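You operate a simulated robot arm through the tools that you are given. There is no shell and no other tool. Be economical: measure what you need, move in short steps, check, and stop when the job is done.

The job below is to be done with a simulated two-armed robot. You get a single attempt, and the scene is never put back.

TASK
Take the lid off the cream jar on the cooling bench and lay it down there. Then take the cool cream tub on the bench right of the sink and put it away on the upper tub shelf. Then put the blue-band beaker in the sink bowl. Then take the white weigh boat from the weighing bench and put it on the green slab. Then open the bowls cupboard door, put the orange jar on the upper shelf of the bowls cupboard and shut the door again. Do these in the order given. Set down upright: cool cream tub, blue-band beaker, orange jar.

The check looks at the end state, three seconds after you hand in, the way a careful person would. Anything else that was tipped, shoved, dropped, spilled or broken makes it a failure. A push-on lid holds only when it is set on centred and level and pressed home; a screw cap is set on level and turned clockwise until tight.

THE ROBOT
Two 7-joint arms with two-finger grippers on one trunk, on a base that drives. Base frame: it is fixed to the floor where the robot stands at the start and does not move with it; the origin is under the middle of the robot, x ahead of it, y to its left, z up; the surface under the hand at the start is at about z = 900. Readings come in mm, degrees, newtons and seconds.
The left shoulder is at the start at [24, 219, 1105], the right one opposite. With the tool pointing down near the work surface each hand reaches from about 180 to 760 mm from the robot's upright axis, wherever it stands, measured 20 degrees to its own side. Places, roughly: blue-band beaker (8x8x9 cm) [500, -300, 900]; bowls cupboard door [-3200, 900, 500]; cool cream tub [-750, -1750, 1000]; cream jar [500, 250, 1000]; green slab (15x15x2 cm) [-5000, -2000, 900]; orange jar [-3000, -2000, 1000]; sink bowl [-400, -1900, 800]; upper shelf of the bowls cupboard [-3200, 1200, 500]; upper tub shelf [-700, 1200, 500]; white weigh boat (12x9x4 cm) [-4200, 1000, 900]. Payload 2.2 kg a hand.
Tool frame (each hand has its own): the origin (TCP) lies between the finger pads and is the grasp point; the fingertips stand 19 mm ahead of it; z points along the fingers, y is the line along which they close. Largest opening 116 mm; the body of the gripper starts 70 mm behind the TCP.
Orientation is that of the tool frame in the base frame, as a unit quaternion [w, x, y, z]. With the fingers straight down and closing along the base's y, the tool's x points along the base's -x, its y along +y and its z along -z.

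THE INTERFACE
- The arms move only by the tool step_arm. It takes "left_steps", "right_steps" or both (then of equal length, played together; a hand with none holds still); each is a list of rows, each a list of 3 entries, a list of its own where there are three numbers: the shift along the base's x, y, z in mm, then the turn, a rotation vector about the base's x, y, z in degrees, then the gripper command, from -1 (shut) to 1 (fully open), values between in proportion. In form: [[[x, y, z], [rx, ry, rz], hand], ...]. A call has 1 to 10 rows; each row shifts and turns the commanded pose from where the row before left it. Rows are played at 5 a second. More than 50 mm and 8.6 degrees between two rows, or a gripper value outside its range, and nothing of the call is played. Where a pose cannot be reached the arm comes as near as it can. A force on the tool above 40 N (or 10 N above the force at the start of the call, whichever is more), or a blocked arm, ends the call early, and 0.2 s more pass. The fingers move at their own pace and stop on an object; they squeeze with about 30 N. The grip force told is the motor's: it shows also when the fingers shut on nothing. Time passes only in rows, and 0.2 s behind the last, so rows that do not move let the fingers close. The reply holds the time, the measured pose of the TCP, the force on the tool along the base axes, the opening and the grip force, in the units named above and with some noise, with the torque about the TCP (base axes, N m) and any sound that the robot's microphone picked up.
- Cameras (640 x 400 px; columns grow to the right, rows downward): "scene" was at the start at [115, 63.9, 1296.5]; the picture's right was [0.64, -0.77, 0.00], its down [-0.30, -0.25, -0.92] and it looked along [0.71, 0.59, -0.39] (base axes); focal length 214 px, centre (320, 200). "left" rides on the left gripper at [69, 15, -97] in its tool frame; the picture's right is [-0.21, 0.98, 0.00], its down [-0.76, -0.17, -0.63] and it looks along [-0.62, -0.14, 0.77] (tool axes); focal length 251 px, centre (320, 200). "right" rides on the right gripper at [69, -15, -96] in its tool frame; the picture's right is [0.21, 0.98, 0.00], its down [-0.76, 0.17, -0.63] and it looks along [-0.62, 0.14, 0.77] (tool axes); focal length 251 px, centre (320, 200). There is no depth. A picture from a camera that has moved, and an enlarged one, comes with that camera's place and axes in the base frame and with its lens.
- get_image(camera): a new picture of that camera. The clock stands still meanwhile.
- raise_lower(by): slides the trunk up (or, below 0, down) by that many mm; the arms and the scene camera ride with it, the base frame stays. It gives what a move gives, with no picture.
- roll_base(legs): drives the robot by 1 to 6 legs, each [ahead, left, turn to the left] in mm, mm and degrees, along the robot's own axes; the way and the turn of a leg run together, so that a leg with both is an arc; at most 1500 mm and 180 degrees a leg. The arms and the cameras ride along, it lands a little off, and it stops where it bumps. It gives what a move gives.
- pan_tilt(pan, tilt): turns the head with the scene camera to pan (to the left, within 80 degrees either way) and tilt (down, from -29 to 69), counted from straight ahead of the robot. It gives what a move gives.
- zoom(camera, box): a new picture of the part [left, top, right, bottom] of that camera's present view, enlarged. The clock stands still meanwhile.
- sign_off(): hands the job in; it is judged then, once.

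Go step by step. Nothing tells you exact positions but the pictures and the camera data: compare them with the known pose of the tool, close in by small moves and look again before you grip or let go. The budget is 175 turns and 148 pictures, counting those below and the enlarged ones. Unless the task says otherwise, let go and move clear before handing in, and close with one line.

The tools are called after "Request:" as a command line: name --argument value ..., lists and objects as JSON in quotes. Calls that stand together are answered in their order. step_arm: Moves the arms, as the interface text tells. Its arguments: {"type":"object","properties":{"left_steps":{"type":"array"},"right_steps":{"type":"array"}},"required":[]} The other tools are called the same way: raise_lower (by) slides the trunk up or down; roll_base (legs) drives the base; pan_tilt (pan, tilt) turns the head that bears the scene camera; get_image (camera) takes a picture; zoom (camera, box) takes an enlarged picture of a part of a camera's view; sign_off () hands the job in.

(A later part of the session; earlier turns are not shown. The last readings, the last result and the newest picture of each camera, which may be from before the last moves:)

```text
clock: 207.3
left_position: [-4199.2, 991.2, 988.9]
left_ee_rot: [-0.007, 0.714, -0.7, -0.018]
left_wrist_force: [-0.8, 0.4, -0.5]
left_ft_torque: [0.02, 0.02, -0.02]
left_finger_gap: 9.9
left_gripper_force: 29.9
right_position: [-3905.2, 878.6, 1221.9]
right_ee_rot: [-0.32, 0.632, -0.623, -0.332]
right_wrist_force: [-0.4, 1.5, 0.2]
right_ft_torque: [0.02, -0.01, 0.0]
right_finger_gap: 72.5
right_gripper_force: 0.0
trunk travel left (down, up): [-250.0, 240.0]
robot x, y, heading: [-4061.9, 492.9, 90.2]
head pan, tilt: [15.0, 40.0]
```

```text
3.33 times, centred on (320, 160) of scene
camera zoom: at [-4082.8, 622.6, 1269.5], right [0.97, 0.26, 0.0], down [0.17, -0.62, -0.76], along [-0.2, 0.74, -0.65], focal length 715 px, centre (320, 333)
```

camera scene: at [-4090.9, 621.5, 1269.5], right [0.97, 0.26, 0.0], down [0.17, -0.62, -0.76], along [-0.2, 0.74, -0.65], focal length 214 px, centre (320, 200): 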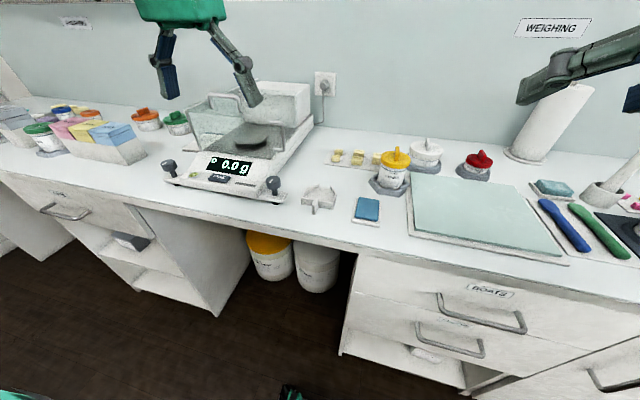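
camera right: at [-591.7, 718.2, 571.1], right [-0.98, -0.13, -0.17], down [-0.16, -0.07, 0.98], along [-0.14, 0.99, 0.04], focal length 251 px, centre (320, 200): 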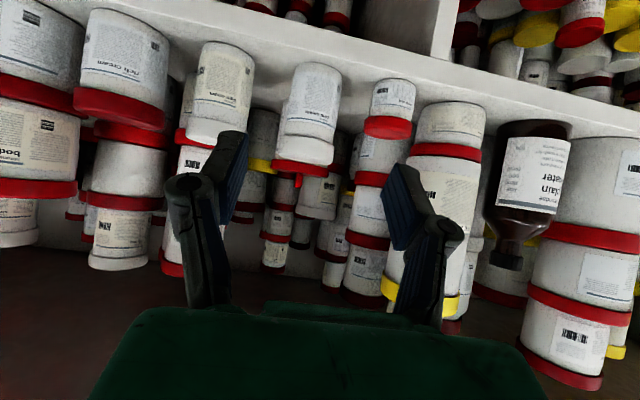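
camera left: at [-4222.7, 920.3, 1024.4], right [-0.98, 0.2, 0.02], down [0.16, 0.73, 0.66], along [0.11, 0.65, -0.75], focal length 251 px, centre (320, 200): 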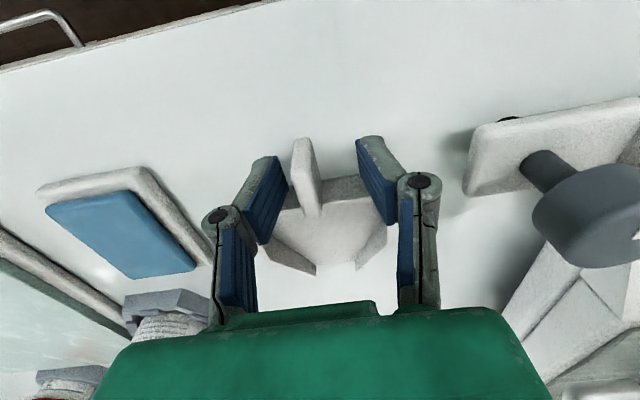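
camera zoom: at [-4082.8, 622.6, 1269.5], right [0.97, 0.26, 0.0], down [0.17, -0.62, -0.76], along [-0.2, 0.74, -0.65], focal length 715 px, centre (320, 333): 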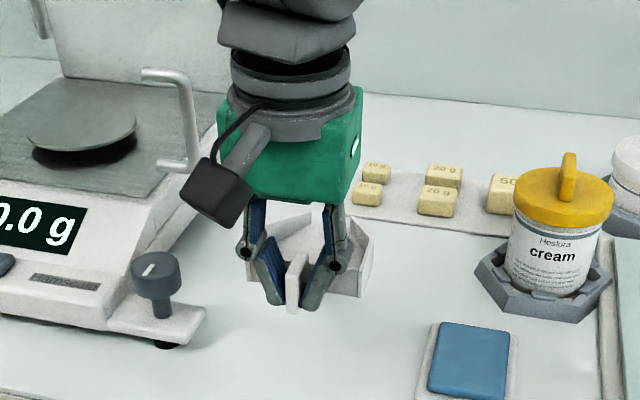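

The boat is held level, its bottom 25 mm below the TCP. I'll raise and tuck it, then drive across to the green slab.

Request:
step_arm --left_steps '[[[0, -5, 40], [0, 0, 0], -1], [[-10, -15, 40], [0, 0, 0], -1], [[-10, -20, 40], [0, 0, 0], -1], [[-10, -25, 40], [0, 0, 0], -1], [[-10, -25, 20], [0, 0, 0], -1], [[0, 0, 0], [0, 0, 0], -1]]'

Request:
roll_base --legs '[[-700, 0, 0], [0, 0, 180], [0, -900, 0], [450, 0, 0]]'

Request:
pan_tilt --pan 0 --tilt 25

Request:
get_image --camera "scene"

```text
clock: 208.7
left_position: [-4248.2, 899.6, 1166.9]
left_ee_rot: [-0.01, 0.714, -0.7, -0.018]
left_wrist_force: [0.2, -0.2, 0.0]
left_ft_torque: [-0.01, -0.06, 0.02]
left_finger_gap: 10.1
left_gripper_force: 30.3
right_position: [-3911.7, 877.7, 1222.8]
right_ee_rot: [-0.321, 0.632, -0.623, -0.33]
right_wrist_force: [-0.8, -0.8, 0.2]
right_ft_torque: [-0.04, 0.02, -0.04]
right_finger_gap: 72.6
right_gripper_force: 0.1
trunk travel left (down, up): [-250.0, 240.0]
robot x, y, heading: [-4064.3, 496.3, 89.9]
head pan, tilt: [15.0, 40.0]
```

```text
clock: 226.7
left_position: [-4790.2, -1059.7, 1167.3]
left_ee_rot: [0.018, 0.695, 0.719, -0.009]
left_wrist_force: [0.5, -0.4, -0.2]
left_ft_torque: [0.0, 0.03, 0.0]
left_finger_gap: 9.9
left_gripper_force: 30.1
right_position: [-5125.8, -1044.3, 1221.9]
right_ee_rot: [0.333, 0.618, 0.637, -0.318]
right_wrist_force: [-0.5, -0.2, 0.2]
right_ft_torque: [-0.01, 0.03, 0.02]
right_finger_gap: 72.6
right_gripper_force: 0.1
trunk travel left (down, up): [-250.0, 240.0]
robot x, y, heading: [-4978.5, -665.3, -89.4]
head pan, tilt: [15.0, 40.0]
```

```text
clock: 227.4
left_position: [-4793.9, -1060.2, 1166.6]
left_ee_rot: [0.019, 0.696, 0.717, -0.009]
left_wrist_force: [-0.9, 1.0, 0.2]
left_ft_torque: [0.02, 0.0, -0.01]
left_finger_gap: 10.0
left_gripper_force: 30.3
right_position: [-5129.0, -1041.8, 1223.5]
right_ee_rot: [0.334, 0.619, 0.636, -0.317]
right_wrist_force: [0.4, -0.6, -0.1]
right_ft_torque: [-0.02, -0.03, 0.02]
right_finger_gap: 72.5
right_gripper_force: 0.2
trunk travel left (down, up): [-250.0, 240.0]
robot x, y, heading: [-4978.2, -662.4, -89.1]
head pan, tilt: [0.0, 25.0]
```

```text
35 pictures are left
camera scene: at [-4985.5, -794.0, 1292.8], right [-1.0, -0.01, -0.01], down [0.0, 0.43, -0.9], along [0.02, -0.9, -0.43], focal length 214 px, centre (320, 200)
```

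scene: 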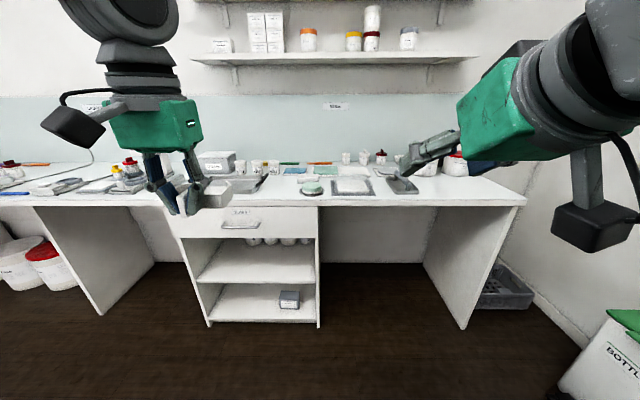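

Request:
zoom --camera "scene" --box '[190, 130, 430, 220]'

```text
2.67 times, centred on (310, 175) of scene
camera zoom: at [-4985.5, -794.0, 1292.8], right [-1.0, -0.01, -0.01], down [0.0, 0.43, -0.9], along [0.02, -0.9, -0.43], focal length 572 px, centre (347, 267)
```

zoom: 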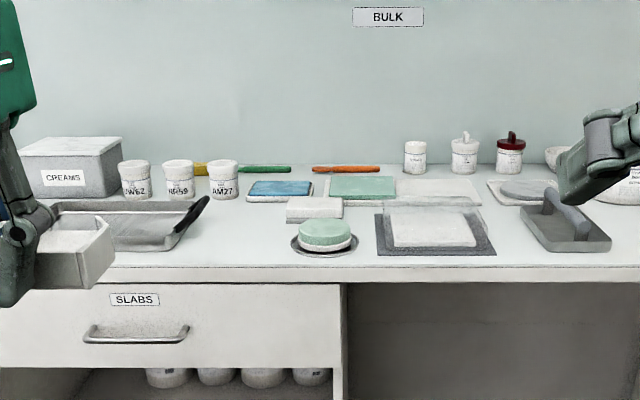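

The green rectangular slab lies at about [-4993, -1970]. The boat body reaches 106 mm ahead of the TCP, so I want the TCP at about [-4993, -1924]. I'll drive in.

Request:
roll_base --legs '[[590, -130, -1]]'

Request:
pan_tilt --pan 10 --tilt 35

Request:
get_image --camera "scene"

```text
clock: 230.8
left_position: [-4926.0, -1641.7, 1169.0]
left_ee_rot: [0.021, 0.697, 0.716, -0.007]
left_wrist_force: [-0.7, 1.2, 0.0]
left_ft_torque: [0.03, -0.07, 0.01]
left_finger_gap: 10.1
left_gripper_force: 30.1
right_position: [-5262.5, -1622.0, 1221.7]
right_ee_rot: [0.334, 0.622, 0.633, -0.318]
right_wrist_force: [-1.4, -1.0, -0.3]
right_ft_torque: [-0.04, -0.03, 0.03]
right_finger_gap: 72.3
right_gripper_force: 0.0
trunk travel left (down, up): [-250.0, 240.0]
robot x, y, heading: [-5103.9, -1242.4, -89.6]
head pan, tilt: [0.0, 25.0]
```

```text
clock: 231.5
left_position: [-4922.1, -1640.7, 1168.3]
left_ee_rot: [0.019, 0.698, 0.715, -0.009]
left_wrist_force: [-0.4, -0.1, -0.1]
left_ft_torque: [-0.01, -0.05, 0.0]
left_finger_gap: 10.2
left_gripper_force: 29.8
right_position: [-5257.2, -1620.1, 1223.7]
right_ee_rot: [0.333, 0.621, 0.633, -0.32]
right_wrist_force: [-1.1, 0.3, -0.1]
right_ft_torque: [-0.04, 0.03, 0.0]
right_finger_gap: 72.7
right_gripper_force: 0.0
trunk travel left (down, up): [-250.0, 240.0]
robot x, y, heading: [-5105.0, -1242.1, -89.4]
head pan, tilt: [10.0, 35.0]
```

```text
33 pictures are left
camera scene: at [-5093.3, -1368.9, 1277.2], right [-0.98, -0.18, 0.0], down [-0.1, 0.57, -0.82], along [0.15, -0.8, -0.57], focal length 214 px, centre (320, 200)
```

scene: 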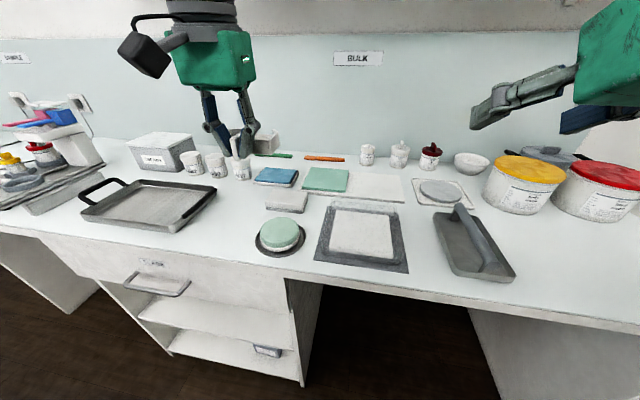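

The slab centre is at about [-4997, -2000], so the TCP goes to about [-4997, -1948]. I'll carry the boat over it.

Request:
step_arm --left_steps '[[[-9.4, -38, -14], [0, 0, 0], -1], [[-9.4, -38, -14], [0, 0, 0], -1], [[-9.4, -38, -14], [0, 0, 0], -1], [[-9.4, -38, -14], [0, 0, 0], -1], [[-9.4, -38, -14], [0, 0, 0], -1], [[-9.4, -38, -14], [0, 0, 0], -1], [[-9.4, -39, -20], [0, 0, 0], -1], [[-9.4, -39, -20], [0, 0, 0], -1], [[0, 0, 0], [0, 0, 0], -1]]'

Request:
get_image --camera "left"

Request:
zoom --camera "scene" --box '[240, 90, 420, 220]'

```text
clock: 233.5
left_position: [-4990.3, -1934.7, 1046.6]
left_ee_rot: [0.019, 0.698, 0.716, -0.011]
left_wrist_force: [-0.2, 0.0, 0.0]
left_ft_torque: [0.0, 0.01, 0.02]
left_finger_gap: 10.1
left_gripper_force: 30.0
left hand out of reach, approached as far as the arm can: row 8
right_position: [-5252.2, -1618.5, 1224.9]
right_ee_rot: [0.333, 0.62, 0.634, -0.321]
right_wrist_force: [0.2, -0.8, 0.3]
right_ft_torque: [-0.02, 0.01, -0.02]
right_finger_gap: 72.4
right_gripper_force: 0.0
trunk travel left (down, up): [-250.0, 240.0]
robot x, y, heading: [-5102.1, -1240.4, -89.2]
head pan, tilt: [10.0, 35.0]
```

```text
32 pictures are left
camera left: at [-4977.6, -1861.5, 1140.1], right [0.98, -0.19, 0.02], down [-0.15, -0.73, 0.66], along [-0.11, -0.65, -0.75], focal length 251 px, centre (320, 200)
```

left: 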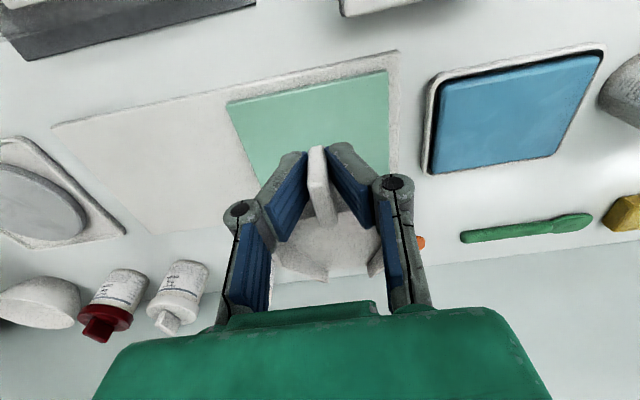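

```text
3.08 times, centred on (330, 155) of scene
camera zoom: at [-5090.2, -1368.5, 1277.4], right [-0.98, -0.18, 0.0], down [-0.1, 0.57, -0.82], along [0.15, -0.8, -0.57], focal length 660 px, centre (289, 338)
```

zoom: 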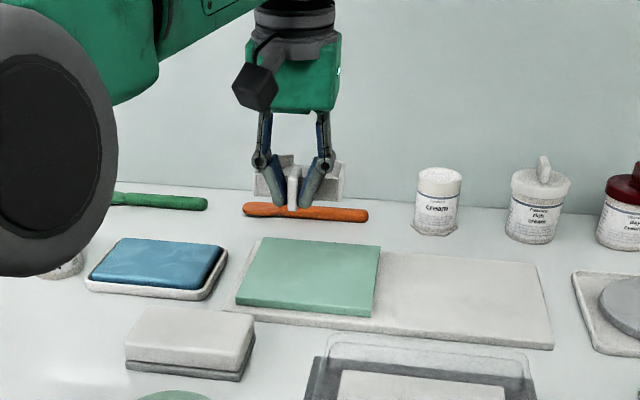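

The slab's near edge is at y = -1927 and its centre x ≈ -4999. The arm is at its reach, so I'll nudge the base 18 mm ahead and 8 mm right.

Request:
roll_base --legs '[[20, -8, 0]]'

Request:
step_arm --left_steps '[[[0, 0, -20], [0, 0, 0], -1], [[0, 0, -20], [0, 0, 0], -1], [[0, 0, -20], [0, 0, 0], -1], [[0, 0, 0], [0, 0, 0], -1]]'

Request:
get_image --camera "left"

Request:
zoom --camera "scene" --box '[240, 90, 420, 220]'

```text
clock: 234.3
left_position: [-4996.2, -1955.2, 1044.0]
left_ee_rot: [0.019, 0.698, 0.716, -0.01]
left_wrist_force: [0.4, 0.2, -0.3]
left_ft_torque: [-0.01, 0.0, -0.03]
left_finger_gap: 10.1
left_gripper_force: 30.2
right_position: [-5260.3, -1639.1, 1222.4]
right_ee_rot: [0.332, 0.62, 0.635, -0.321]
right_wrist_force: [-0.4, -0.9, 0.3]
right_ft_torque: [0.0, 0.01, 0.01]
right_finger_gap: 72.4
right_gripper_force: 0.1
trunk travel left (down, up): [-250.0, 240.0]
robot x, y, heading: [-5110.8, -1260.5, -89.6]
head pan, tilt: [10.0, 35.0]
```

```text
clock: 235.3
left_position: [-4989.3, -1955.1, 986.5]
left_ee_rot: [0.017, 0.698, 0.716, -0.014]
left_wrist_force: [0.2, -0.4, 0.3]
left_ft_torque: [0.0, -0.01, 0.01]
left_finger_gap: 10.1
left_gripper_force: 29.5
right_position: [-5249.5, -1637.2, 1226.0]
right_ee_rot: [0.331, 0.618, 0.636, -0.324]
right_wrist_force: [-0.2, 0.4, -0.2]
right_ft_torque: [-0.03, 0.04, -0.02]
right_finger_gap: 72.7
right_gripper_force: 0.0
trunk travel left (down, up): [-250.0, 240.0]
robot x, y, heading: [-5112.0, -1262.4, -89.3]
head pan, tilt: [10.0, 35.0]
```

```text
30 pictures are left
camera left: at [-4976.9, -1880.4, 1080.3], right [0.98, -0.19, 0.01], down [-0.15, -0.73, 0.66], along [-0.12, -0.65, -0.75], focal length 251 px, centre (320, 200)
```

left: 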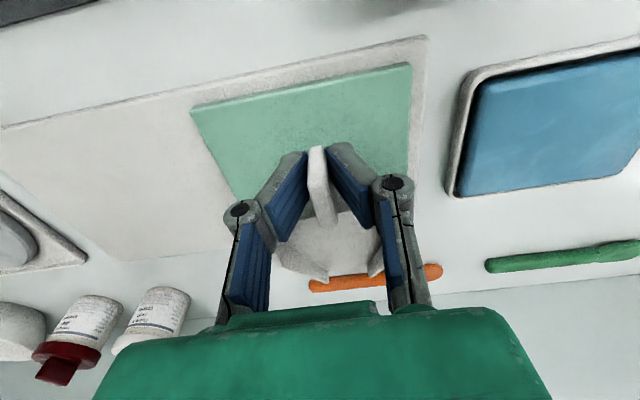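

```text
3.08 times, centred on (330, 155) of scene
camera zoom: at [-5092.1, -1389.6, 1277.1], right [-0.98, -0.18, 0.0], down [-0.11, 0.57, -0.82], along [0.15, -0.8, -0.58], focal length 660 px, centre (289, 338)
```

zoom: 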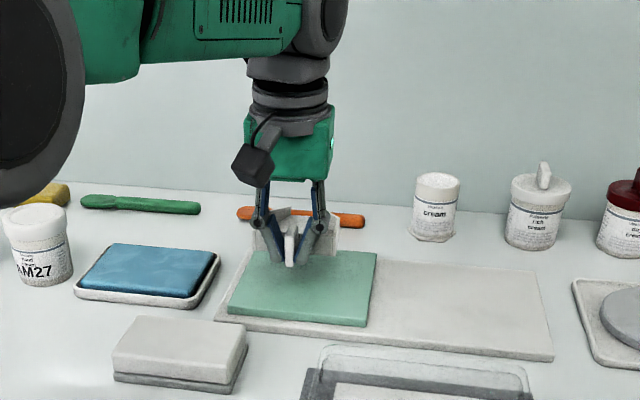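

The boat is over the slab. I'll shift 9 mm and lower slowly until it touches.

Request:
step_arm --left_steps '[[[-5, 0, -12], [0, 0, 0], -1], [[-4, 0, -10], [0, 0, 0], -1], [[0, 0, -5], [0, 0, 0], -1], [[0, 0, 0], [0, 0, 0], -1]]'

Request:
step_arm --left_steps '[[[0, 0, -3], [0, 0, 0], -1], [[0, 0, -2], [0, 0, 0], -1], [[0, 0, 0], [0, 0, 0], -1]]'

```text
clock: 236.3
left_position: [-5001.1, -1954.2, 958.3]
left_ee_rot: [0.017, 0.698, 0.716, -0.014]
left_wrist_force: [-0.2, 0.9, -0.1]
left_ft_torque: [-0.03, 0.01, 0.03]
left_finger_gap: 10.3
left_gripper_force: 29.5
right_position: [-5250.3, -1636.5, 1226.3]
right_ee_rot: [0.331, 0.618, 0.636, -0.323]
right_wrist_force: [0.2, 0.3, -0.2]
right_ft_torque: [0.01, -0.01, -0.02]
right_finger_gap: 72.5
right_gripper_force: 0.0
trunk travel left (down, up): [-250.0, 240.0]
robot x, y, heading: [-5109.4, -1260.3, -89.6]
head pan, tilt: [10.0, 35.0]
```

```text
clock: 237.1
left_position: [-5000.3, -1955.9, 952.2]
left_ee_rot: [0.017, 0.698, 0.716, -0.013]
left_wrist_force: [0.3, -0.2, -0.3]
left_ft_torque: [-0.01, 0.03, -0.01]
left_finger_gap: 10.2
left_gripper_force: 30.2
right_position: [-5252.8, -1637.8, 1226.2]
right_ee_rot: [0.331, 0.618, 0.636, -0.323]
right_wrist_force: [0.4, 0.7, 0.2]
right_ft_torque: [-0.02, 0.01, -0.01]
right_finger_gap: 72.2
right_gripper_force: 0.1
trunk travel left (down, up): [-250.0, 240.0]
robot x, y, heading: [-5111.2, -1259.6, -89.6]
head pan, tilt: [10.0, 35.0]
```

Request:
step_arm --left_steps '[[[0, 0, -2], [0, 0, 0], -1], [[0, 0, -1], [0, 0, 0], -1], [[0, 0, 0], [0, 0, 0], -1]]'

Request:
zoom --camera "scene" --box '[270, 130, 370, 210]'

```text
clock: 237.9
left_position: [-5002.9, -1955.1, 950.3]
left_ee_rot: [0.017, 0.698, 0.716, -0.012]
left_wrist_force: [0.7, 0.3, -0.2]
left_ft_torque: [0.01, -0.01, -0.01]
left_finger_gap: 10.2
left_gripper_force: 30.1
right_position: [-5254.0, -1636.6, 1224.6]
right_ee_rot: [0.332, 0.619, 0.634, -0.323]
right_wrist_force: [-1.0, -0.4, -0.2]
right_ft_torque: [-0.01, -0.02, -0.02]
right_finger_gap: 72.4
right_gripper_force: 0.0
trunk travel left (down, up): [-250.0, 240.0]
robot x, y, heading: [-5110.9, -1257.9, -89.6]
head pan, tilt: [10.0, 35.0]
```

```text
5.00 times, centred on (320, 170) of scene
camera zoom: at [-5096.4, -1390.3, 1277.0], right [-0.98, -0.18, 0.0], down [-0.1, 0.57, -0.82], along [0.15, -0.8, -0.58], focal length 1072 px, centre (320, 350)
```

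zoom: 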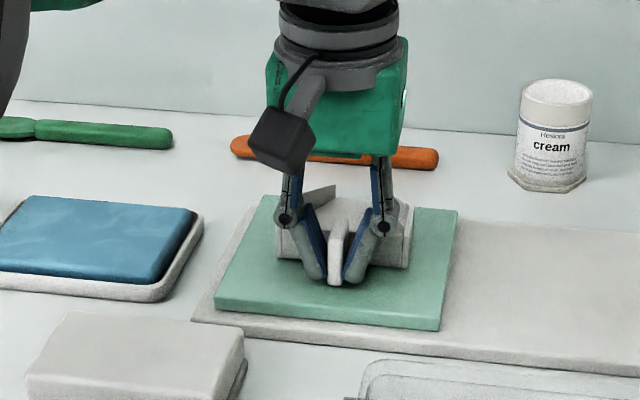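

Nearly there; the boat hovers a few millimetres above the slab. I'll continue down in 1 to 2 mm steps.

Request:
step_arm --left_steps '[[[0, 0, -2], [0, 0, 0], -1], [[0, 0, -1.5], [0, 0, 0], -1], [[0, 0, 0], [0, 0, 0], -1]]'

Request:
step_arm --left_steps '[[[0, 0, -1.5], [0, 0, 0], -1], [[0, 0, -1], [0, 0, 0], -1], [[0, 0, 0], [0, 0, 0], -1]]'

```text
clock: 238.7
left_position: [-5003.2, -1954.8, 948.1]
left_ee_rot: [0.018, 0.697, 0.717, -0.013]
left_wrist_force: [0.7, -0.3, 4.1]
left_ft_torque: [-0.15, -0.04, 0.0]
left_finger_gap: 10.2
left_gripper_force: 30.3
right_position: [-5255.5, -1638.0, 1224.9]
right_ee_rot: [0.332, 0.618, 0.635, -0.323]
right_wrist_force: [-0.3, 0.5, -0.1]
right_ft_torque: [-0.02, 0.04, -0.02]
right_finger_gap: 72.2
right_gripper_force: 0.1
trunk travel left (down, up): [-250.0, 240.0]
robot x, y, heading: [-5112.3, -1262.8, -89.4]
head pan, tilt: [10.0, 35.0]
```

```text
clock: 239.5
left_position: [-5003.9, -1953.7, 948.2]
left_ee_rot: [0.019, 0.697, 0.716, -0.013]
left_wrist_force: [1.2, -3.0, 17.1]
left_ft_torque: [-0.45, -0.05, 0.06]
left_finger_gap: 10.0
left_gripper_force: 30.3
right_position: [-5255.4, -1636.1, 1224.9]
right_ee_rot: [0.331, 0.619, 0.635, -0.322]
right_wrist_force: [-0.3, -0.3, -0.3]
right_ft_torque: [0.02, -0.01, 0.0]
right_finger_gap: 72.7
right_gripper_force: 0.1
trunk travel left (down, up): [-250.0, 240.0]
robot x, y, heading: [-5110.7, -1259.1, -89.5]
head pan, tilt: [10.0, 35.0]
```

The boat rests on the slab. I'll release, rise and tuck the hand.

Request:
step_arm --left_steps '[[[0, 0, 2], [0, 0, 0], -1], [[0, 0, 0], [0, 0, 0], -0.5], [[0, 0, 0], [0, 0, 0], -0.4], [[0, 0, 15], [0, 0, 0], -0.4], [[0, 0, 30], [0, 0, 0], -0.4], [[0, 10, 40], [0, 0, 0], -0.4], [[0, 20, 40], [0, 0, 0], -0.4], [[0, 30, 38], [0, 0, 0], -0.4], [[5, 40, 25], [0, 0, 0], 0], [[5, 45, 10], [0, 0, 0], 0]]'

Request:
zoom --camera "scene" --box '[240, 110, 400, 230]'

```text
clock: 241.7
left_position: [-4989.3, -1808.7, 1146.1]
left_ee_rot: [0.019, 0.698, 0.716, -0.014]
left_wrist_force: [0.3, 0.3, 0.3]
left_ft_torque: [-0.02, 0.0, 0.01]
left_finger_gap: 58.2
left_gripper_force: 0.0
right_position: [-5255.2, -1635.0, 1225.6]
right_ee_rot: [0.332, 0.619, 0.634, -0.323]
right_wrist_force: [0.2, -0.7, 0.5]
right_ft_torque: [0.01, -0.03, 0.0]
right_finger_gap: 72.4
right_gripper_force: 0.1
trunk travel left (down, up): [-250.0, 240.0]
robot x, y, heading: [-5111.6, -1259.3, -89.7]
head pan, tilt: [10.0, 35.0]
```

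```text
3.33 times, centred on (320, 170) of scene
camera zoom: at [-5096.4, -1386.3, 1277.5], right [-0.98, -0.18, 0.0], down [-0.1, 0.56, -0.82], along [0.15, -0.81, -0.57], focal length 715 px, centre (320, 300)
```

zoom: 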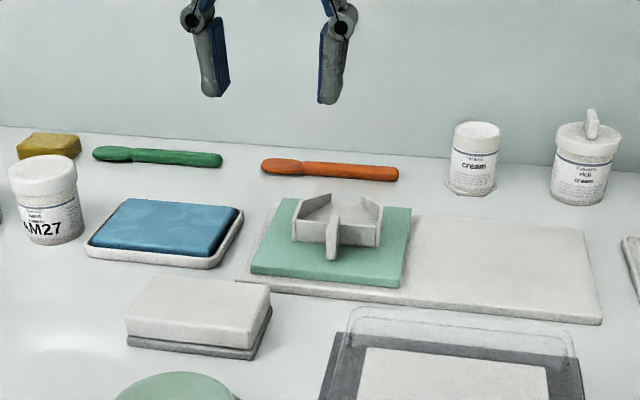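

The boat sits on the green slab. Next is the orange jar near [-3000, -2000]. I'll back away, slide along the room, and look.

Request:
roll_base --legs '[[-300, 0, 0], [0, 1200, 0], [0, 1020, 0]]'

Request:
pan_tilt --pan -5 --tilt 32

Request:
get_image --camera "scene"

```text
clock: 254.2
left_position: [-2790.2, -1461.0, 1145.4]
left_ee_rot: [0.018, 0.693, 0.721, -0.012]
left_wrist_force: [-0.2, -0.7, 0.6]
left_ft_torque: [0.03, 0.0, -0.02]
left_finger_gap: 58.3
left_gripper_force: 0.0
right_position: [-3057.8, -1289.7, 1224.7]
right_ee_rot: [0.335, 0.615, 0.639, -0.319]
right_wrist_force: [0.5, 0.0, 0.2]
right_ft_torque: [0.02, -0.06, -0.03]
right_finger_gap: 72.4
right_gripper_force: 0.0
trunk travel left (down, up): [-250.0, 240.0]
robot x, y, heading: [-2917.8, -910.7, -88.7]
head pan, tilt: [10.0, 35.0]
```

```text
clock: 255.0
left_position: [-2789.2, -1457.3, 1145.9]
left_ee_rot: [0.018, 0.693, 0.721, -0.012]
left_wrist_force: [-0.2, 0.3, 0.7]
left_ft_torque: [-0.01, 0.0, -0.01]
left_finger_gap: 58.0
left_gripper_force: 0.1
right_position: [-3056.9, -1287.4, 1227.2]
right_ee_rot: [0.334, 0.614, 0.639, -0.321]
right_wrist_force: [0.5, 0.6, -0.3]
right_ft_torque: [0.02, -0.02, -0.03]
right_finger_gap: 72.8
right_gripper_force: 0.1
trunk travel left (down, up): [-250.0, 240.0]
robot x, y, heading: [-2916.9, -910.8, -88.9]
head pan, tilt: [-5.0, 32.0]
```

```text
26 pictures are left
camera scene: at [-2923.3, -1042.2, 1281.8], right [-1.0, 0.07, 0.0], down [0.04, 0.53, -0.85], along [-0.06, -0.84, -0.53], focal length 214 px, centre (320, 200)
```

scene: 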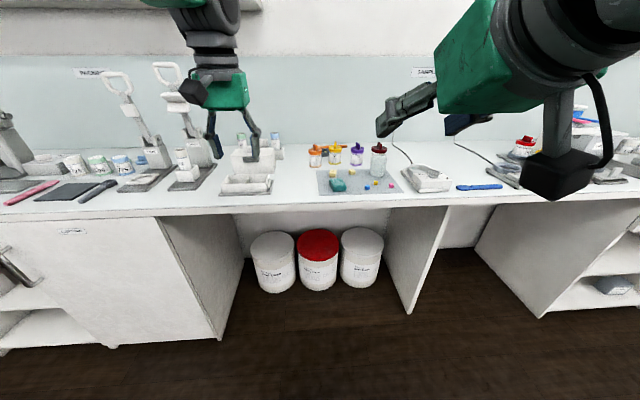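

The orange jar is first in the row, at about [-2966, -1940]. I'll tuck the left hand, drive closer and zoom in.

Request:
step_arm --left_steps '[[[5, 40, 10], [0, 0, 0], 0], [[5, 40, 10], [0, 0, 0], 0], [[5, 40, 10], [0, 0, 0], 0], [[5, 40, 10], [0, 0, 0], 0]]'

Request:
roll_base --legs '[[370, 45, -1]]'

Request:
zoom --camera "scene" --box '[270, 110, 450, 220]'

```text
clock: 256.0
left_position: [-2763.6, -1296.2, 1184.5]
left_ee_rot: [0.018, 0.694, 0.72, -0.014]
left_wrist_force: [0.4, -0.5, 0.5]
left_ft_torque: [-0.03, 0.02, 0.0]
left_finger_gap: 58.0
left_gripper_force: 0.0
right_position: [-3052.4, -1285.0, 1226.0]
right_ee_rot: [0.333, 0.614, 0.639, -0.323]
right_wrist_force: [-0.7, 0.8, 0.2]
right_ft_torque: [-0.02, 0.01, 0.02]
right_finger_gap: 72.5
right_gripper_force: 0.0
trunk travel left (down, up): [-250.0, 240.0]
robot x, y, heading: [-2921.4, -912.3, -88.8]
head pan, tilt: [-5.0, 32.0]
```

```text
clock: 258.4
left_position: [-2724.4, -1670.6, 1185.1]
left_ee_rot: [0.018, 0.699, 0.715, -0.013]
left_wrist_force: [0.0, 0.5, 1.4]
left_ft_torque: [-0.01, 0.02, 0.0]
left_finger_gap: 57.9
left_gripper_force: 0.0
right_position: [-3013.6, -1656.0, 1224.9]
right_ee_rot: [0.332, 0.619, 0.634, -0.323]
right_wrist_force: [0.4, -0.1, 0.3]
right_ft_torque: [-0.04, 0.01, 0.01]
right_finger_gap: 72.5
right_gripper_force: 0.1
trunk travel left (down, up): [-250.0, 240.0]
robot x, y, heading: [-2869.9, -1281.1, -89.5]
head pan, tilt: [-5.0, 32.0]
```

```text
3.56 times, centred on (360, 165) of scene
camera zoom: at [-2878.2, -1411.6, 1281.8], right [-1.0, 0.08, 0.0], down [0.05, 0.53, -0.85], along [-0.07, -0.84, -0.53], focal length 763 px, centre (178, 324)
```

zoom: 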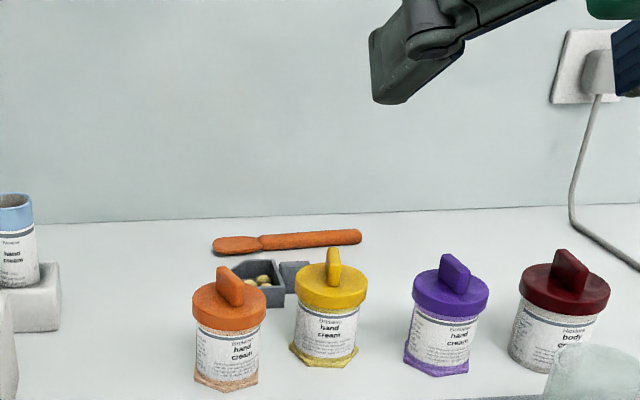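

The orange jar is at about [-2963, -1935], body 51 mm wide, with the yellow jar 85 mm beyond it. I'll approach at the same tilt with the gap left at 72 mm.

Request:
step_arm --right_steps '[[[6.7, -24.6, -30], [0, 0, 0], 0.25], [[6.7, -24.6, -30], [0, 0, 0], 0.25], [[6.7, -24.6, -30], [0, 0, 0], 0.25], [[6.7, -24.6, -30], [0, 0, 0], 0.25], [[6.7, -24.6, -30], [0, 0, 0], 0.25], [[6.7, -24.6, -30], [0, 0, 0], 0.25], [[6.7, -24.6, -30], [0, 0, 0], 0.25], [[0, 0, 0], [0, 0, 0], 0.25]]'

Request:
get_image --camera "right"

```text
clock: 260.2
left_position: [-2721.8, -1668.4, 1186.8]
left_ee_rot: [0.019, 0.699, 0.715, -0.014]
left_wrist_force: [0.9, 0.5, -0.1]
left_ft_torque: [-0.01, 0.02, 0.04]
left_finger_gap: 58.1
left_gripper_force: 0.1
right_position: [-2961.4, -1825.4, 1018.8]
right_ee_rot: [0.332, 0.618, 0.635, -0.325]
right_wrist_force: [0.3, 1.0, -0.2]
right_ft_torque: [0.0, -0.04, 0.0]
right_finger_gap: 72.4
right_gripper_force: 0.0
trunk travel left (down, up): [-250.0, 240.0]
robot x, y, heading: [-2868.5, -1281.5, -89.7]
head pan, tilt: [-5.0, 32.0]
```

```text
24 pictures are left
camera right: at [-2979.8, -1705.9, 1017.2], right [0.97, 0.15, -0.18], down [0.17, 0.09, 0.98], along [0.16, -0.98, 0.07], focal length 251 px, centre (320, 200)
```

right: 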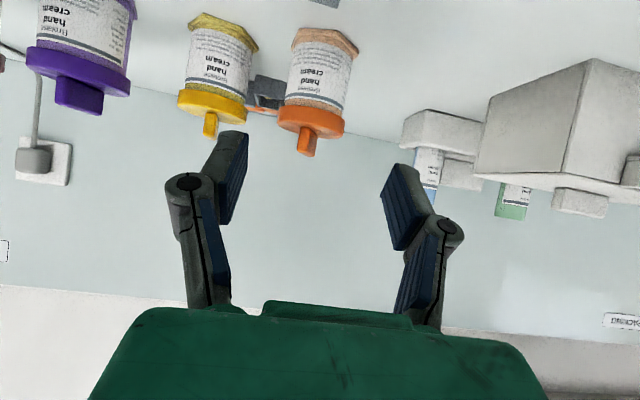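

The right camera confirms x = -2963. I'll advance most of the way and check.

Request:
step_arm --right_steps '[[[0, -22, -17], [0, 0, 0], 0.25], [[0, -22, -17], [0, 0, 0], 0.25], [[-1, -22, -17], [0, 0, 0], 0.25], [[0, -22, -17], [0, 0, 0], 0.25], [[0, 0, 0], [0, 0, 0], 0.25]]'

Request:
get_image --camera "right"

```text
clock: 261.4
left_position: [-2721.2, -1668.0, 1185.9]
left_ee_rot: [0.019, 0.699, 0.715, -0.015]
left_wrist_force: [0.7, -0.4, 0.7]
left_ft_torque: [-0.02, -0.03, -0.03]
left_finger_gap: 58.1
left_gripper_force: 0.0
right_position: [-2962.2, -1912.8, 948.8]
right_ee_rot: [0.331, 0.618, 0.634, -0.325]
right_wrist_force: [-0.9, 0.4, 0.1]
right_ft_torque: [-0.03, 0.0, -0.01]
right_finger_gap: 72.6
right_gripper_force: 0.2
trunk travel left (down, up): [-250.0, 240.0]
robot x, y, heading: [-2869.4, -1280.3, -89.5]
head pan, tilt: [-5.0, 32.0]
```

```text
23 pictures are left
camera right: at [-2979.8, -1793.1, 947.1], right [0.97, 0.15, -0.18], down [0.17, 0.09, 0.98], along [0.16, -0.98, 0.07], focal length 251 px, centre (320, 200)
```

right: 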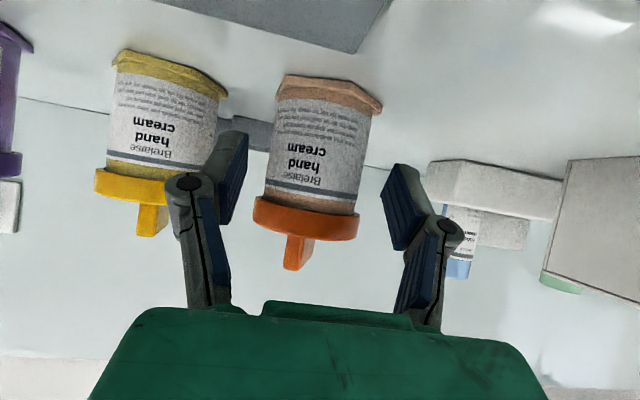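

Well aligned. I'll advance the last 22 mm, close and lift.

Request:
step_arm --right_steps '[[[0, -11, -7], [0, 0, 0], 0.25], [[-1, -11, -6], [0, 0, 0], 0.25], [[0, 0, 0], [0, 0, 0], 0.1], [[0, 0, 0], [0, 0, 0], -1], [[0, 0, 0], [0, 0, 0], -1], [[0, 0, 0], [0, 0, 0], -1]]'

Request:
step_arm --right_steps '[[[0, 0, 8], [0, 0, 0], -1], [[0, 0, 20], [0, 0, 0], -1], [[0, 3, 40], [0, 0, 0], -1], [[0, 10, 40], [0, 0, 0], -1], [[0, 20, 40], [0, 0, 0], -1], [[0, 30, 30], [0, 0, 0], -1], [[0, 0, 0], [0, 0, 0], -1]]'

Request:
get_image --camera "right"

```text
clock: 262.8
left_position: [-2721.1, -1670.6, 1184.3]
left_ee_rot: [0.019, 0.699, 0.715, -0.014]
left_wrist_force: [0.6, -0.5, 0.0]
left_ft_torque: [0.02, -0.02, 0.01]
left_finger_gap: 57.9
left_gripper_force: 0.1
right_position: [-2962.9, -1937.0, 934.5]
right_ee_rot: [0.331, 0.619, 0.634, -0.324]
right_wrist_force: [0.1, 0.4, -0.3]
right_ft_torque: [0.01, -0.03, -0.02]
right_finger_gap: 51.1
right_gripper_force: 29.7
trunk travel left (down, up): [-250.0, 240.0]
robot x, y, heading: [-2869.3, -1279.8, -89.7]
head pan, tilt: [-5.0, 32.0]
```

```text
clock: 264.4
left_position: [-2721.1, -1672.7, 1184.0]
left_ee_rot: [0.017, 0.699, 0.715, -0.013]
left_wrist_force: [0.4, -0.4, -0.6]
left_ft_torque: [0.03, -0.01, -0.04]
left_finger_gap: 57.8
left_gripper_force: 0.1
right_position: [-2966.4, -1873.1, 1113.6]
right_ee_rot: [0.331, 0.619, 0.635, -0.324]
right_wrist_force: [-1.3, 0.3, -0.7]
right_ft_torque: [0.01, -0.01, 0.0]
right_finger_gap: 51.2
right_gripper_force: 29.8
trunk travel left (down, up): [-250.0, 240.0]
robot x, y, heading: [-2868.7, -1282.0, -89.7]
head pan, tilt: [-5.0, 32.0]
```

```text
22 pictures are left
camera right: at [-2984.6, -1754.7, 1111.5], right [0.97, 0.15, -0.18], down [0.17, 0.09, 0.98], along [0.16, -0.99, 0.06], focal length 251 px, centre (320, 200)
```

right: 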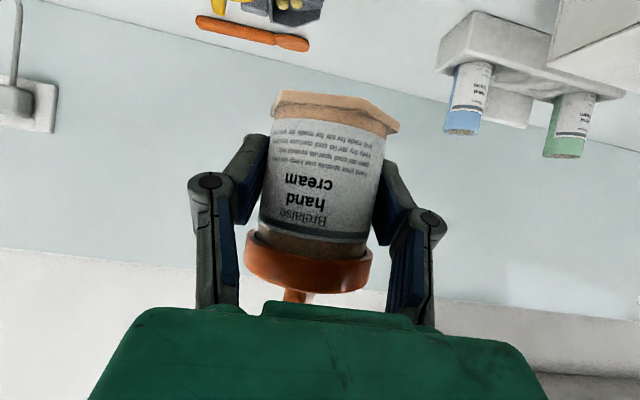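

The orange jar is held, its bottom 35 mm below the TCP. I'll tuck it in, turn around and look at the bowls cupboard.

Request:
step_arm --right_steps '[[[0, 30, 10], [0, 0, 0], -1], [[0, 35, 10], [0, 0, 0], -1], [[0, 40, 0], [0, 0, 0], -1], [[0, 40, 0], [0, 0, 0], -1], [[0, 30, 0], [0, 0, 0], -1]]'

Request:
roll_base --legs '[[-700, 0, 0], [0, 0, 180], [400, 250, 0]]'

Request:
pan_tilt --pan 0 --tilt 35

Request:
get_image --camera "scene"

```text
clock: 265.6
left_position: [-2723.0, -1668.8, 1184.4]
left_ee_rot: [0.018, 0.699, 0.715, -0.015]
left_wrist_force: [-1.2, 0.0, 0.0]
left_ft_torque: [0.04, 0.05, 0.0]
left_finger_gap: 57.9
left_gripper_force: 0.0
right_position: [-2967.4, -1698.5, 1133.2]
right_ee_rot: [0.332, 0.619, 0.634, -0.325]
right_wrist_force: [0.1, 0.4, -0.4]
right_ft_torque: [0.02, 0.01, 0.0]
right_finger_gap: 51.5
right_gripper_force: 30.1
trunk travel left (down, up): [-250.0, 240.0]
robot x, y, heading: [-2869.0, -1283.1, -90.0]
head pan, tilt: [-5.0, 32.0]
```

```text
clock: 279.4
left_position: [-3309.3, 181.2, 1185.0]
left_ee_rot: [-0.011, 0.735, -0.678, -0.02]
left_wrist_force: [0.5, 0.4, -0.5]
left_ft_torque: [-0.03, 0.02, 0.03]
left_finger_gap: 58.1
left_gripper_force: 0.1
right_position: [-3066.7, 223.0, 1132.5]
right_ee_rot: [-0.312, 0.651, -0.601, -0.342]
right_wrist_force: [1.0, 0.6, 0.0]
right_ft_torque: [0.01, 0.05, 0.05]
right_finger_gap: 51.4
right_gripper_force: 29.4
trunk travel left (down, up): [-250.0, 240.0]
robot x, y, heading: [-3148.8, -197.8, 93.7]
head pan, tilt: [-5.0, 32.0]
```

```text
clock: 280.1
left_position: [-3316.2, 178.8, 1184.5]
left_ee_rot: [-0.014, 0.736, -0.677, -0.019]
left_wrist_force: [-0.8, 0.4, -0.9]
left_ft_torque: [0.02, 0.0, 0.01]
left_finger_gap: 58.1
left_gripper_force: 0.1
right_position: [-3074.3, 222.2, 1133.8]
right_ee_rot: [-0.315, 0.652, -0.6, -0.34]
right_wrist_force: [-0.8, -0.4, -1.2]
right_ft_torque: [0.03, 0.01, 0.02]
right_finger_gap: 51.4
right_gripper_force: 29.9
trunk travel left (down, up): [-250.0, 240.0]
robot x, y, heading: [-3145.1, -199.4, 93.9]
head pan, tilt: [0.0, 35.0]
```

```text
21 pictures are left
camera scene: at [-3158.3, -67.5, 1277.1], right [1.0, 0.07, 0.0], down [0.04, -0.57, -0.82], along [-0.05, 0.82, -0.58], focal length 214 px, centre (320, 200)
```

scene: 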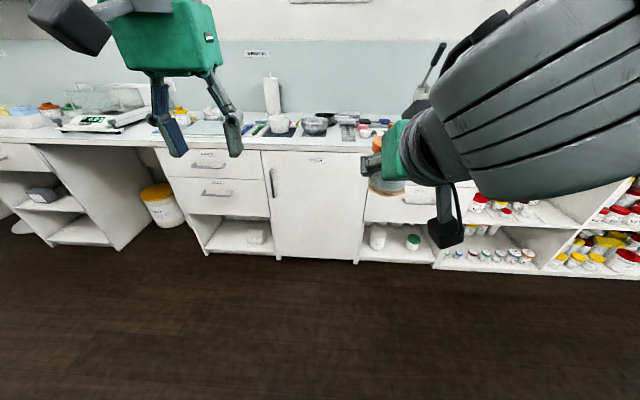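

The bowls cupboard door has a vertical bar handle on its left, at about x = -3469 and z 607 to 784, with the hinge on the right. I'll pitch the left hand forward like the right one, drive in front, lower the trunk and look.

Request:
step_arm --left_steps '[[[0, 0, 0], [7.84, 0.53, 0], 0], [[0, 0, 0], [7.84, 0.53, 0], 0], [[0, 0, 0], [7.84, 0.53, 0], 0], [[0, 0, 0], [7.84, 0.53, 0], 0], [[0, 0, 0], [7.84, 0.53, 0], 0], [[0, 0, 0], [7.84, 0.53, 0], 0], [[0, 0, 0], [7.84, 0.53, 0], 0.2], [[0, 0, 0], [0, 0, 0], 0.2]]'

Request:
roll_base --legs '[[380, 150, -3.7]]'

Request:
raise_lower --by -150

Request:
pan_tilt --pan 5 --tilt 38

Request:
get_image --camera "scene"

```text
clock: 281.9
left_position: [-3313.6, 179.5, 1185.3]
left_ee_rot: [-0.329, 0.646, -0.592, -0.352]
left_wrist_force: [-0.1, -0.1, -0.3]
left_ft_torque: [0.01, -0.03, -0.04]
left_finger_gap: 69.8
left_gripper_force: 0.0
right_position: [-3071.9, 222.5, 1132.7]
right_ee_rot: [-0.314, 0.652, -0.601, -0.341]
right_wrist_force: [-0.1, 0.3, -0.8]
right_ft_torque: [0.01, -0.03, -0.01]
right_finger_gap: 51.2
right_gripper_force: 30.3
trunk travel left (down, up): [-250.0, 240.0]
robot x, y, heading: [-3145.8, -199.3, 93.7]
head pan, tilt: [0.0, 35.0]
```

```text
clock: 284.4
left_position: [-3454.2, 565.1, 1185.6]
left_ee_rot: [-0.34, 0.628, -0.611, -0.342]
left_wrist_force: [-0.2, -0.1, -0.1]
left_ft_torque: [0.01, -0.02, -0.01]
left_finger_gap: 69.5
left_gripper_force: 0.0
right_position: [-3210.8, 590.6, 1134.3]
right_ee_rot: [-0.325, 0.633, -0.62, -0.331]
right_wrist_force: [0.6, 0.3, -1.0]
right_ft_torque: [0.01, 0.01, -0.05]
right_finger_gap: 51.3
right_gripper_force: 29.7
trunk travel left (down, up): [-250.0, 240.0]
robot x, y, heading: [-3312.2, 178.1, 90.2]
head pan, tilt: [0.0, 35.0]
```

```text
clock: 286.1
left_position: [-3453.8, 562.0, 1035.8]
left_ee_rot: [-0.34, 0.627, -0.612, -0.342]
left_wrist_force: [1.3, -0.4, -0.4]
left_ft_torque: [0.01, 0.03, -0.04]
left_finger_gap: 69.3
left_gripper_force: 0.0
right_position: [-3210.2, 588.6, 984.8]
right_ee_rot: [-0.324, 0.633, -0.62, -0.332]
right_wrist_force: [0.1, 0.4, -0.4]
right_ft_torque: [0.0, -0.03, -0.02]
right_finger_gap: 51.3
right_gripper_force: 29.5
trunk travel left (down, up): [-100.0, 390.0]
robot x, y, heading: [-3310.3, 177.5, 90.4]
head pan, tilt: [0.0, 35.0]
```

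```text
clock: 286.8
left_position: [-3455.2, 562.4, 1035.2]
left_ee_rot: [-0.34, 0.627, -0.612, -0.342]
left_wrist_force: [0.2, 0.4, -0.4]
left_ft_torque: [-0.03, 0.0, 0.0]
left_finger_gap: 69.5
left_gripper_force: 0.1
right_position: [-3210.1, 590.2, 984.5]
right_ee_rot: [-0.324, 0.633, -0.619, -0.333]
right_wrist_force: [-0.3, -0.4, -0.2]
right_ft_torque: [-0.01, -0.03, 0.02]
right_finger_gap: 51.3
right_gripper_force: 29.8
trunk travel left (down, up): [-100.0, 390.0]
robot x, y, heading: [-3309.3, 172.9, 90.4]
head pan, tilt: [5.0, 38.0]
```

```text
20 pictures are left
camera scene: at [-3318.1, 304.2, 1122.7], right [1.0, 0.09, 0.0], down [0.06, -0.61, -0.79], along [-0.07, 0.78, -0.62], focal length 214 px, centre (320, 200)
```

scene: 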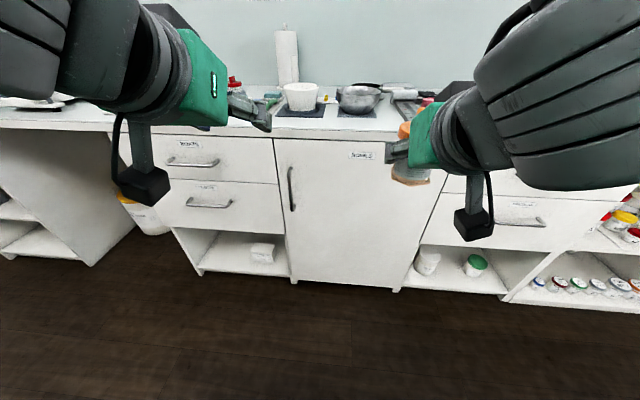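

The handle bar is at about x = -3464, y ≈ 870, z 620 to 793. I'll bring the left hand to a stand-off in front of it.

Request:
step_arm --left_steps '[[[-1, 22, -33], [0, 0, 0], 0], [[-1, 22, -33], [0, 0, 0], 0], [[-1, 22, -33], [0, 0, 0], 0], [[-1, 22, -33], [0, 0, 0], 0], [[-1, 22, -33], [0, 0, 0], 0], [[-1, 22, -33], [0, 0, 0], 0], [[-1, 22, -33], [0, 0, 0], 0], [[-1, 22, -33], [0, 0, 0], 0], [[0, 0, 0], [0, 0, 0], 0]]'

Request:
get_image --camera "left"

```text
clock: 288.8
left_position: [-3462.8, 737.5, 771.0]
left_ee_rot: [-0.341, 0.626, -0.612, -0.342]
left_wrist_force: [0.6, 0.3, 0.2]
left_ft_torque: [0.0, 0.01, 0.02]
left_finger_gap: 58.0
left_gripper_force: 0.1
right_position: [-3210.2, 590.1, 985.0]
right_ee_rot: [-0.325, 0.632, -0.62, -0.332]
right_wrist_force: [0.3, -0.4, 0.2]
right_ft_torque: [0.03, 0.03, 0.02]
right_finger_gap: 51.0
right_gripper_force: 29.5
trunk travel left (down, up): [-100.0, 390.0]
robot x, y, heading: [-3307.9, 174.3, 90.3]
head pan, tilt: [5.0, 38.0]
```

```text
19 pictures are left
camera left: at [-3474.5, 618.7, 763.9], right [-0.98, 0.1, 0.17], down [0.16, -0.13, 0.98], along [0.12, 0.99, 0.11], focal length 251 px, centre (320, 200)
```

left: 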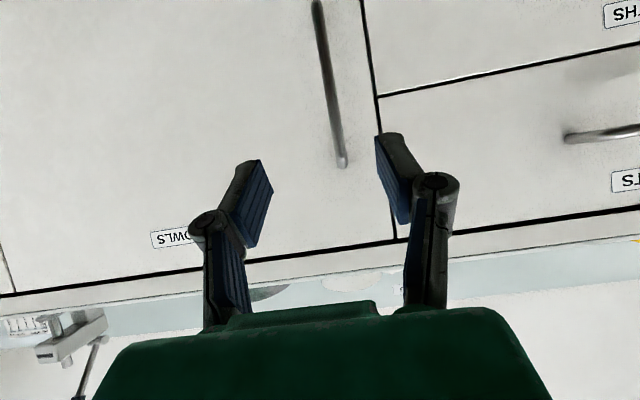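

The bar is at x ≈ -3473 with its top at z ≈ 761. I'll advance towards [-3473, 868, 690], creeping at the end.

Request:
step_arm --left_steps '[[[-2.5, 24, -18], [0, 0, 0], 0], [[-2.5, 24, -18], [0, 0, 0], 0], [[-2.5, 24, -18], [0, 0, 0], 0], [[-2.5, 24, -18], [0, 0, 0], 0], [[0, 10, -5], [0, 0, 0], 0], [[0, 0, 0], [0, 0, 0], 0]]'

Request:
get_image --camera "left"

```text
clock: 290.2
left_position: [-3469.9, 844.4, 693.8]
left_ee_rot: [-0.341, 0.626, -0.612, -0.342]
left_wrist_force: [-0.2, 0.8, -0.5]
left_ft_torque: [0.01, 0.02, -0.01]
left_finger_gap: 58.0
left_gripper_force: 0.0
right_position: [-3209.4, 589.6, 984.8]
right_ee_rot: [-0.325, 0.633, -0.62, -0.332]
right_wrist_force: [0.5, -0.5, -0.6]
right_ft_torque: [0.0, 0.0, 0.01]
right_finger_gap: 51.3
right_gripper_force: 29.7
trunk travel left (down, up): [-100.0, 390.0]
robot x, y, heading: [-3312.5, 179.1, 90.1]
head pan, tilt: [5.0, 38.0]
```

```text
18 pictures are left
camera left: at [-3483.4, 725.7, 688.2], right [-0.98, 0.1, 0.17], down [0.16, -0.13, 0.98], along [0.12, 0.99, 0.11], focal length 251 px, centre (320, 200)
```

left: 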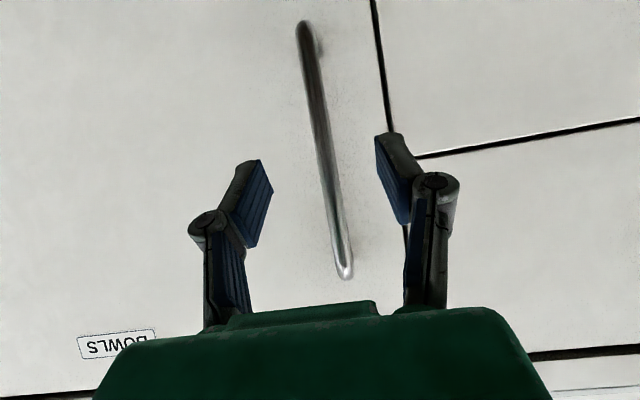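

The bar's depth comes out nearer y = 888. I'll advance 40 mm more and close on it.

Request:
step_arm --left_steps '[[[-1, 14, -2], [0, 0, 0], 0], [[-1, 14, -2], [0, 0, 0], 0], [[-1, 12, -2], [0, 0, 0], 0], [[0, 0, 0], [0, 0, 0], -0.5], [[0, 0, 0], [0, 0, 0], -1], [[0, 0, 0], [0, 0, 0], -1], [[0, 0, 0], [0, 0, 0], -1]]'

Request:
get_image --camera "left"

```text
clock: 291.8
left_position: [-3474.1, 883.8, 687.7]
left_ee_rot: [-0.341, 0.626, -0.612, -0.342]
left_wrist_force: [1.4, -0.1, -0.2]
left_ft_torque: [-0.06, -0.04, -0.05]
left_finger_gap: 9.1
left_gripper_force: 36.6
right_position: [-3209.5, 589.4, 984.0]
right_ee_rot: [-0.325, 0.632, -0.62, -0.332]
right_wrist_force: [-0.3, -0.2, -0.3]
right_ft_torque: [-0.01, 0.0, 0.0]
right_finger_gap: 51.1
right_gripper_force: 30.0
trunk travel left (down, up): [-100.0, 390.0]
robot x, y, heading: [-3316.2, 178.3, 90.1]
head pan, tilt: [5.0, 38.0]
```

```text
17 pictures are left
camera left: at [-3486.1, 766.0, 681.6], right [-0.98, 0.1, 0.17], down [0.16, -0.13, 0.98], along [0.12, 0.99, 0.11], focal length 251 px, centre (320, 200)
```

left: 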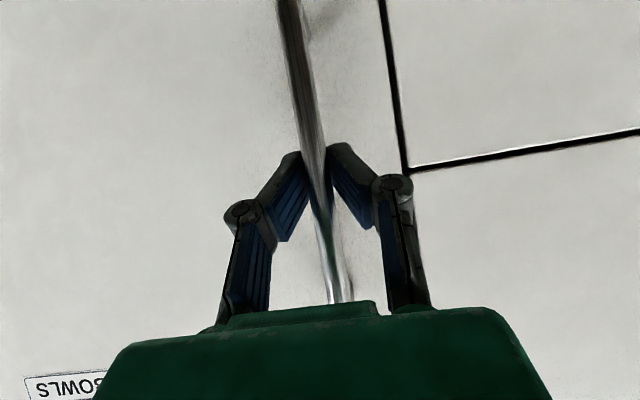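

The bar is gripped. I'll pull the door open along its arc about the hinge at x ≈ -2998, starting with 20°.

Request:
step_arm --left_steps '[[[2, -20, 0], [0, 0, 1], -1], [[4, -21, 0], [0, 0, 1.5], -1], [[7.3, -41, 0], [0, 0, 2.5], -1], [[12.5, -39.5, 0], [0, 0, 2.5], -1], [[15, -39, 0], [0, 0, 2.5], -1], [[0, 0, 0], [0, 0, 0], -1]]'

Request:
get_image --camera "scene"

```text
clock: 293.2
left_position: [-3431.0, 722.5, 689.1]
left_ee_rot: [-0.31, 0.677, -0.555, -0.372]
left_wrist_force: [8.7, 3.0, 0.2]
left_ft_torque: [0.15, 0.06, 0.21]
left_finger_gap: 6.1
left_gripper_force: 28.3
right_position: [-3208.7, 590.7, 984.2]
right_ee_rot: [-0.324, 0.632, -0.62, -0.333]
right_wrist_force: [-0.9, 0.7, -1.2]
right_ft_torque: [-0.03, -0.02, -0.02]
right_finger_gap: 51.3
right_gripper_force: 30.2
trunk travel left (down, up): [-100.0, 390.0]
robot x, y, heading: [-3311.4, 175.5, 89.7]
head pan, tilt: [5.0, 38.0]
```

```text
16 pictures are left
camera scene: at [-3315.4, 306.1, 1122.5], right [1.0, 0.09, 0.0], down [0.05, -0.62, -0.79], along [-0.07, 0.78, -0.62], focal length 214 px, centre (320, 200)
```

scene: 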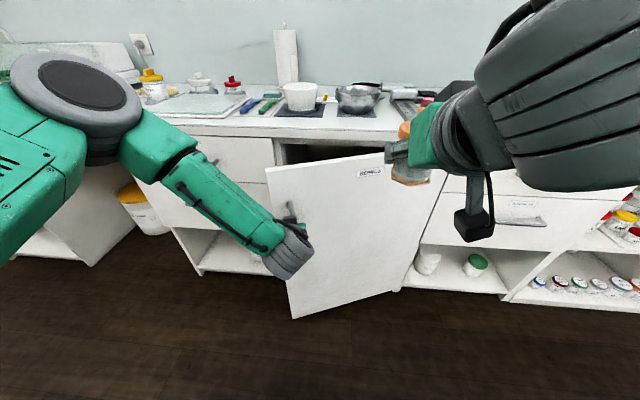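

The door swings well. I'll continue the pull to about 50°.

Request:
step_arm --left_steps '[[[20, -37, 0], [0, 0, 3], -1], [[21, -36, 0], [0, 0, 3], -1], [[26, -33, 0], [0, 0, 3], -1], [[27, -31.5, 0], [0, 0, 3], -1], [[31, -28, 0], [0, 0, 3], -1], [[32, -26, 0], [0, 0, 3], -1], [[0, 0, 0], [0, 0, 0], -1]]'

Request:
get_image --camera "scene"

```text
clock: 294.8
left_position: [-3274.1, 534.1, 689.9]
left_ee_rot: [-0.247, 0.756, -0.442, -0.415]
left_wrist_force: [-0.1, -0.2, 0.0]
left_ft_torque: [0.0, 0.0, 0.04]
left_finger_gap: 0.0
left_gripper_force: 28.7
right_position: [-3208.8, 590.6, 985.0]
right_ee_rot: [-0.325, 0.632, -0.62, -0.333]
right_wrist_force: [-0.2, 0.3, 0.3]
right_ft_torque: [0.03, -0.01, 0.03]
right_finger_gap: 51.4
right_gripper_force: 29.9
trunk travel left (down, up): [-100.0, 390.0]
robot x, y, heading: [-3310.1, 177.1, 90.4]
head pan, tilt: [5.0, 38.0]
```

```text
15 pictures are left
camera scene: at [-3315.4, 305.1, 1122.6], right [1.0, 0.09, 0.0], down [0.05, -0.62, -0.79], along [-0.07, 0.78, -0.62], focal length 214 px, centre (320, 200)
```

scene: 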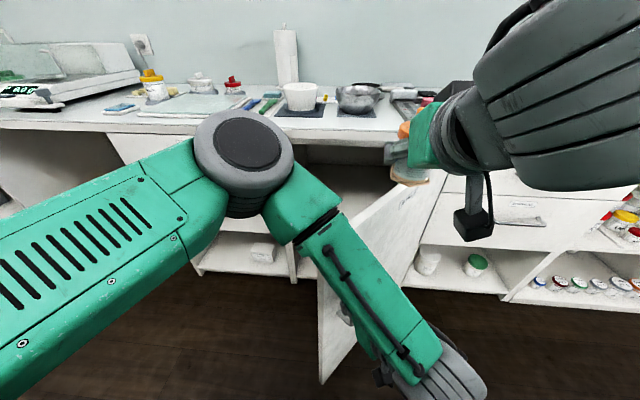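

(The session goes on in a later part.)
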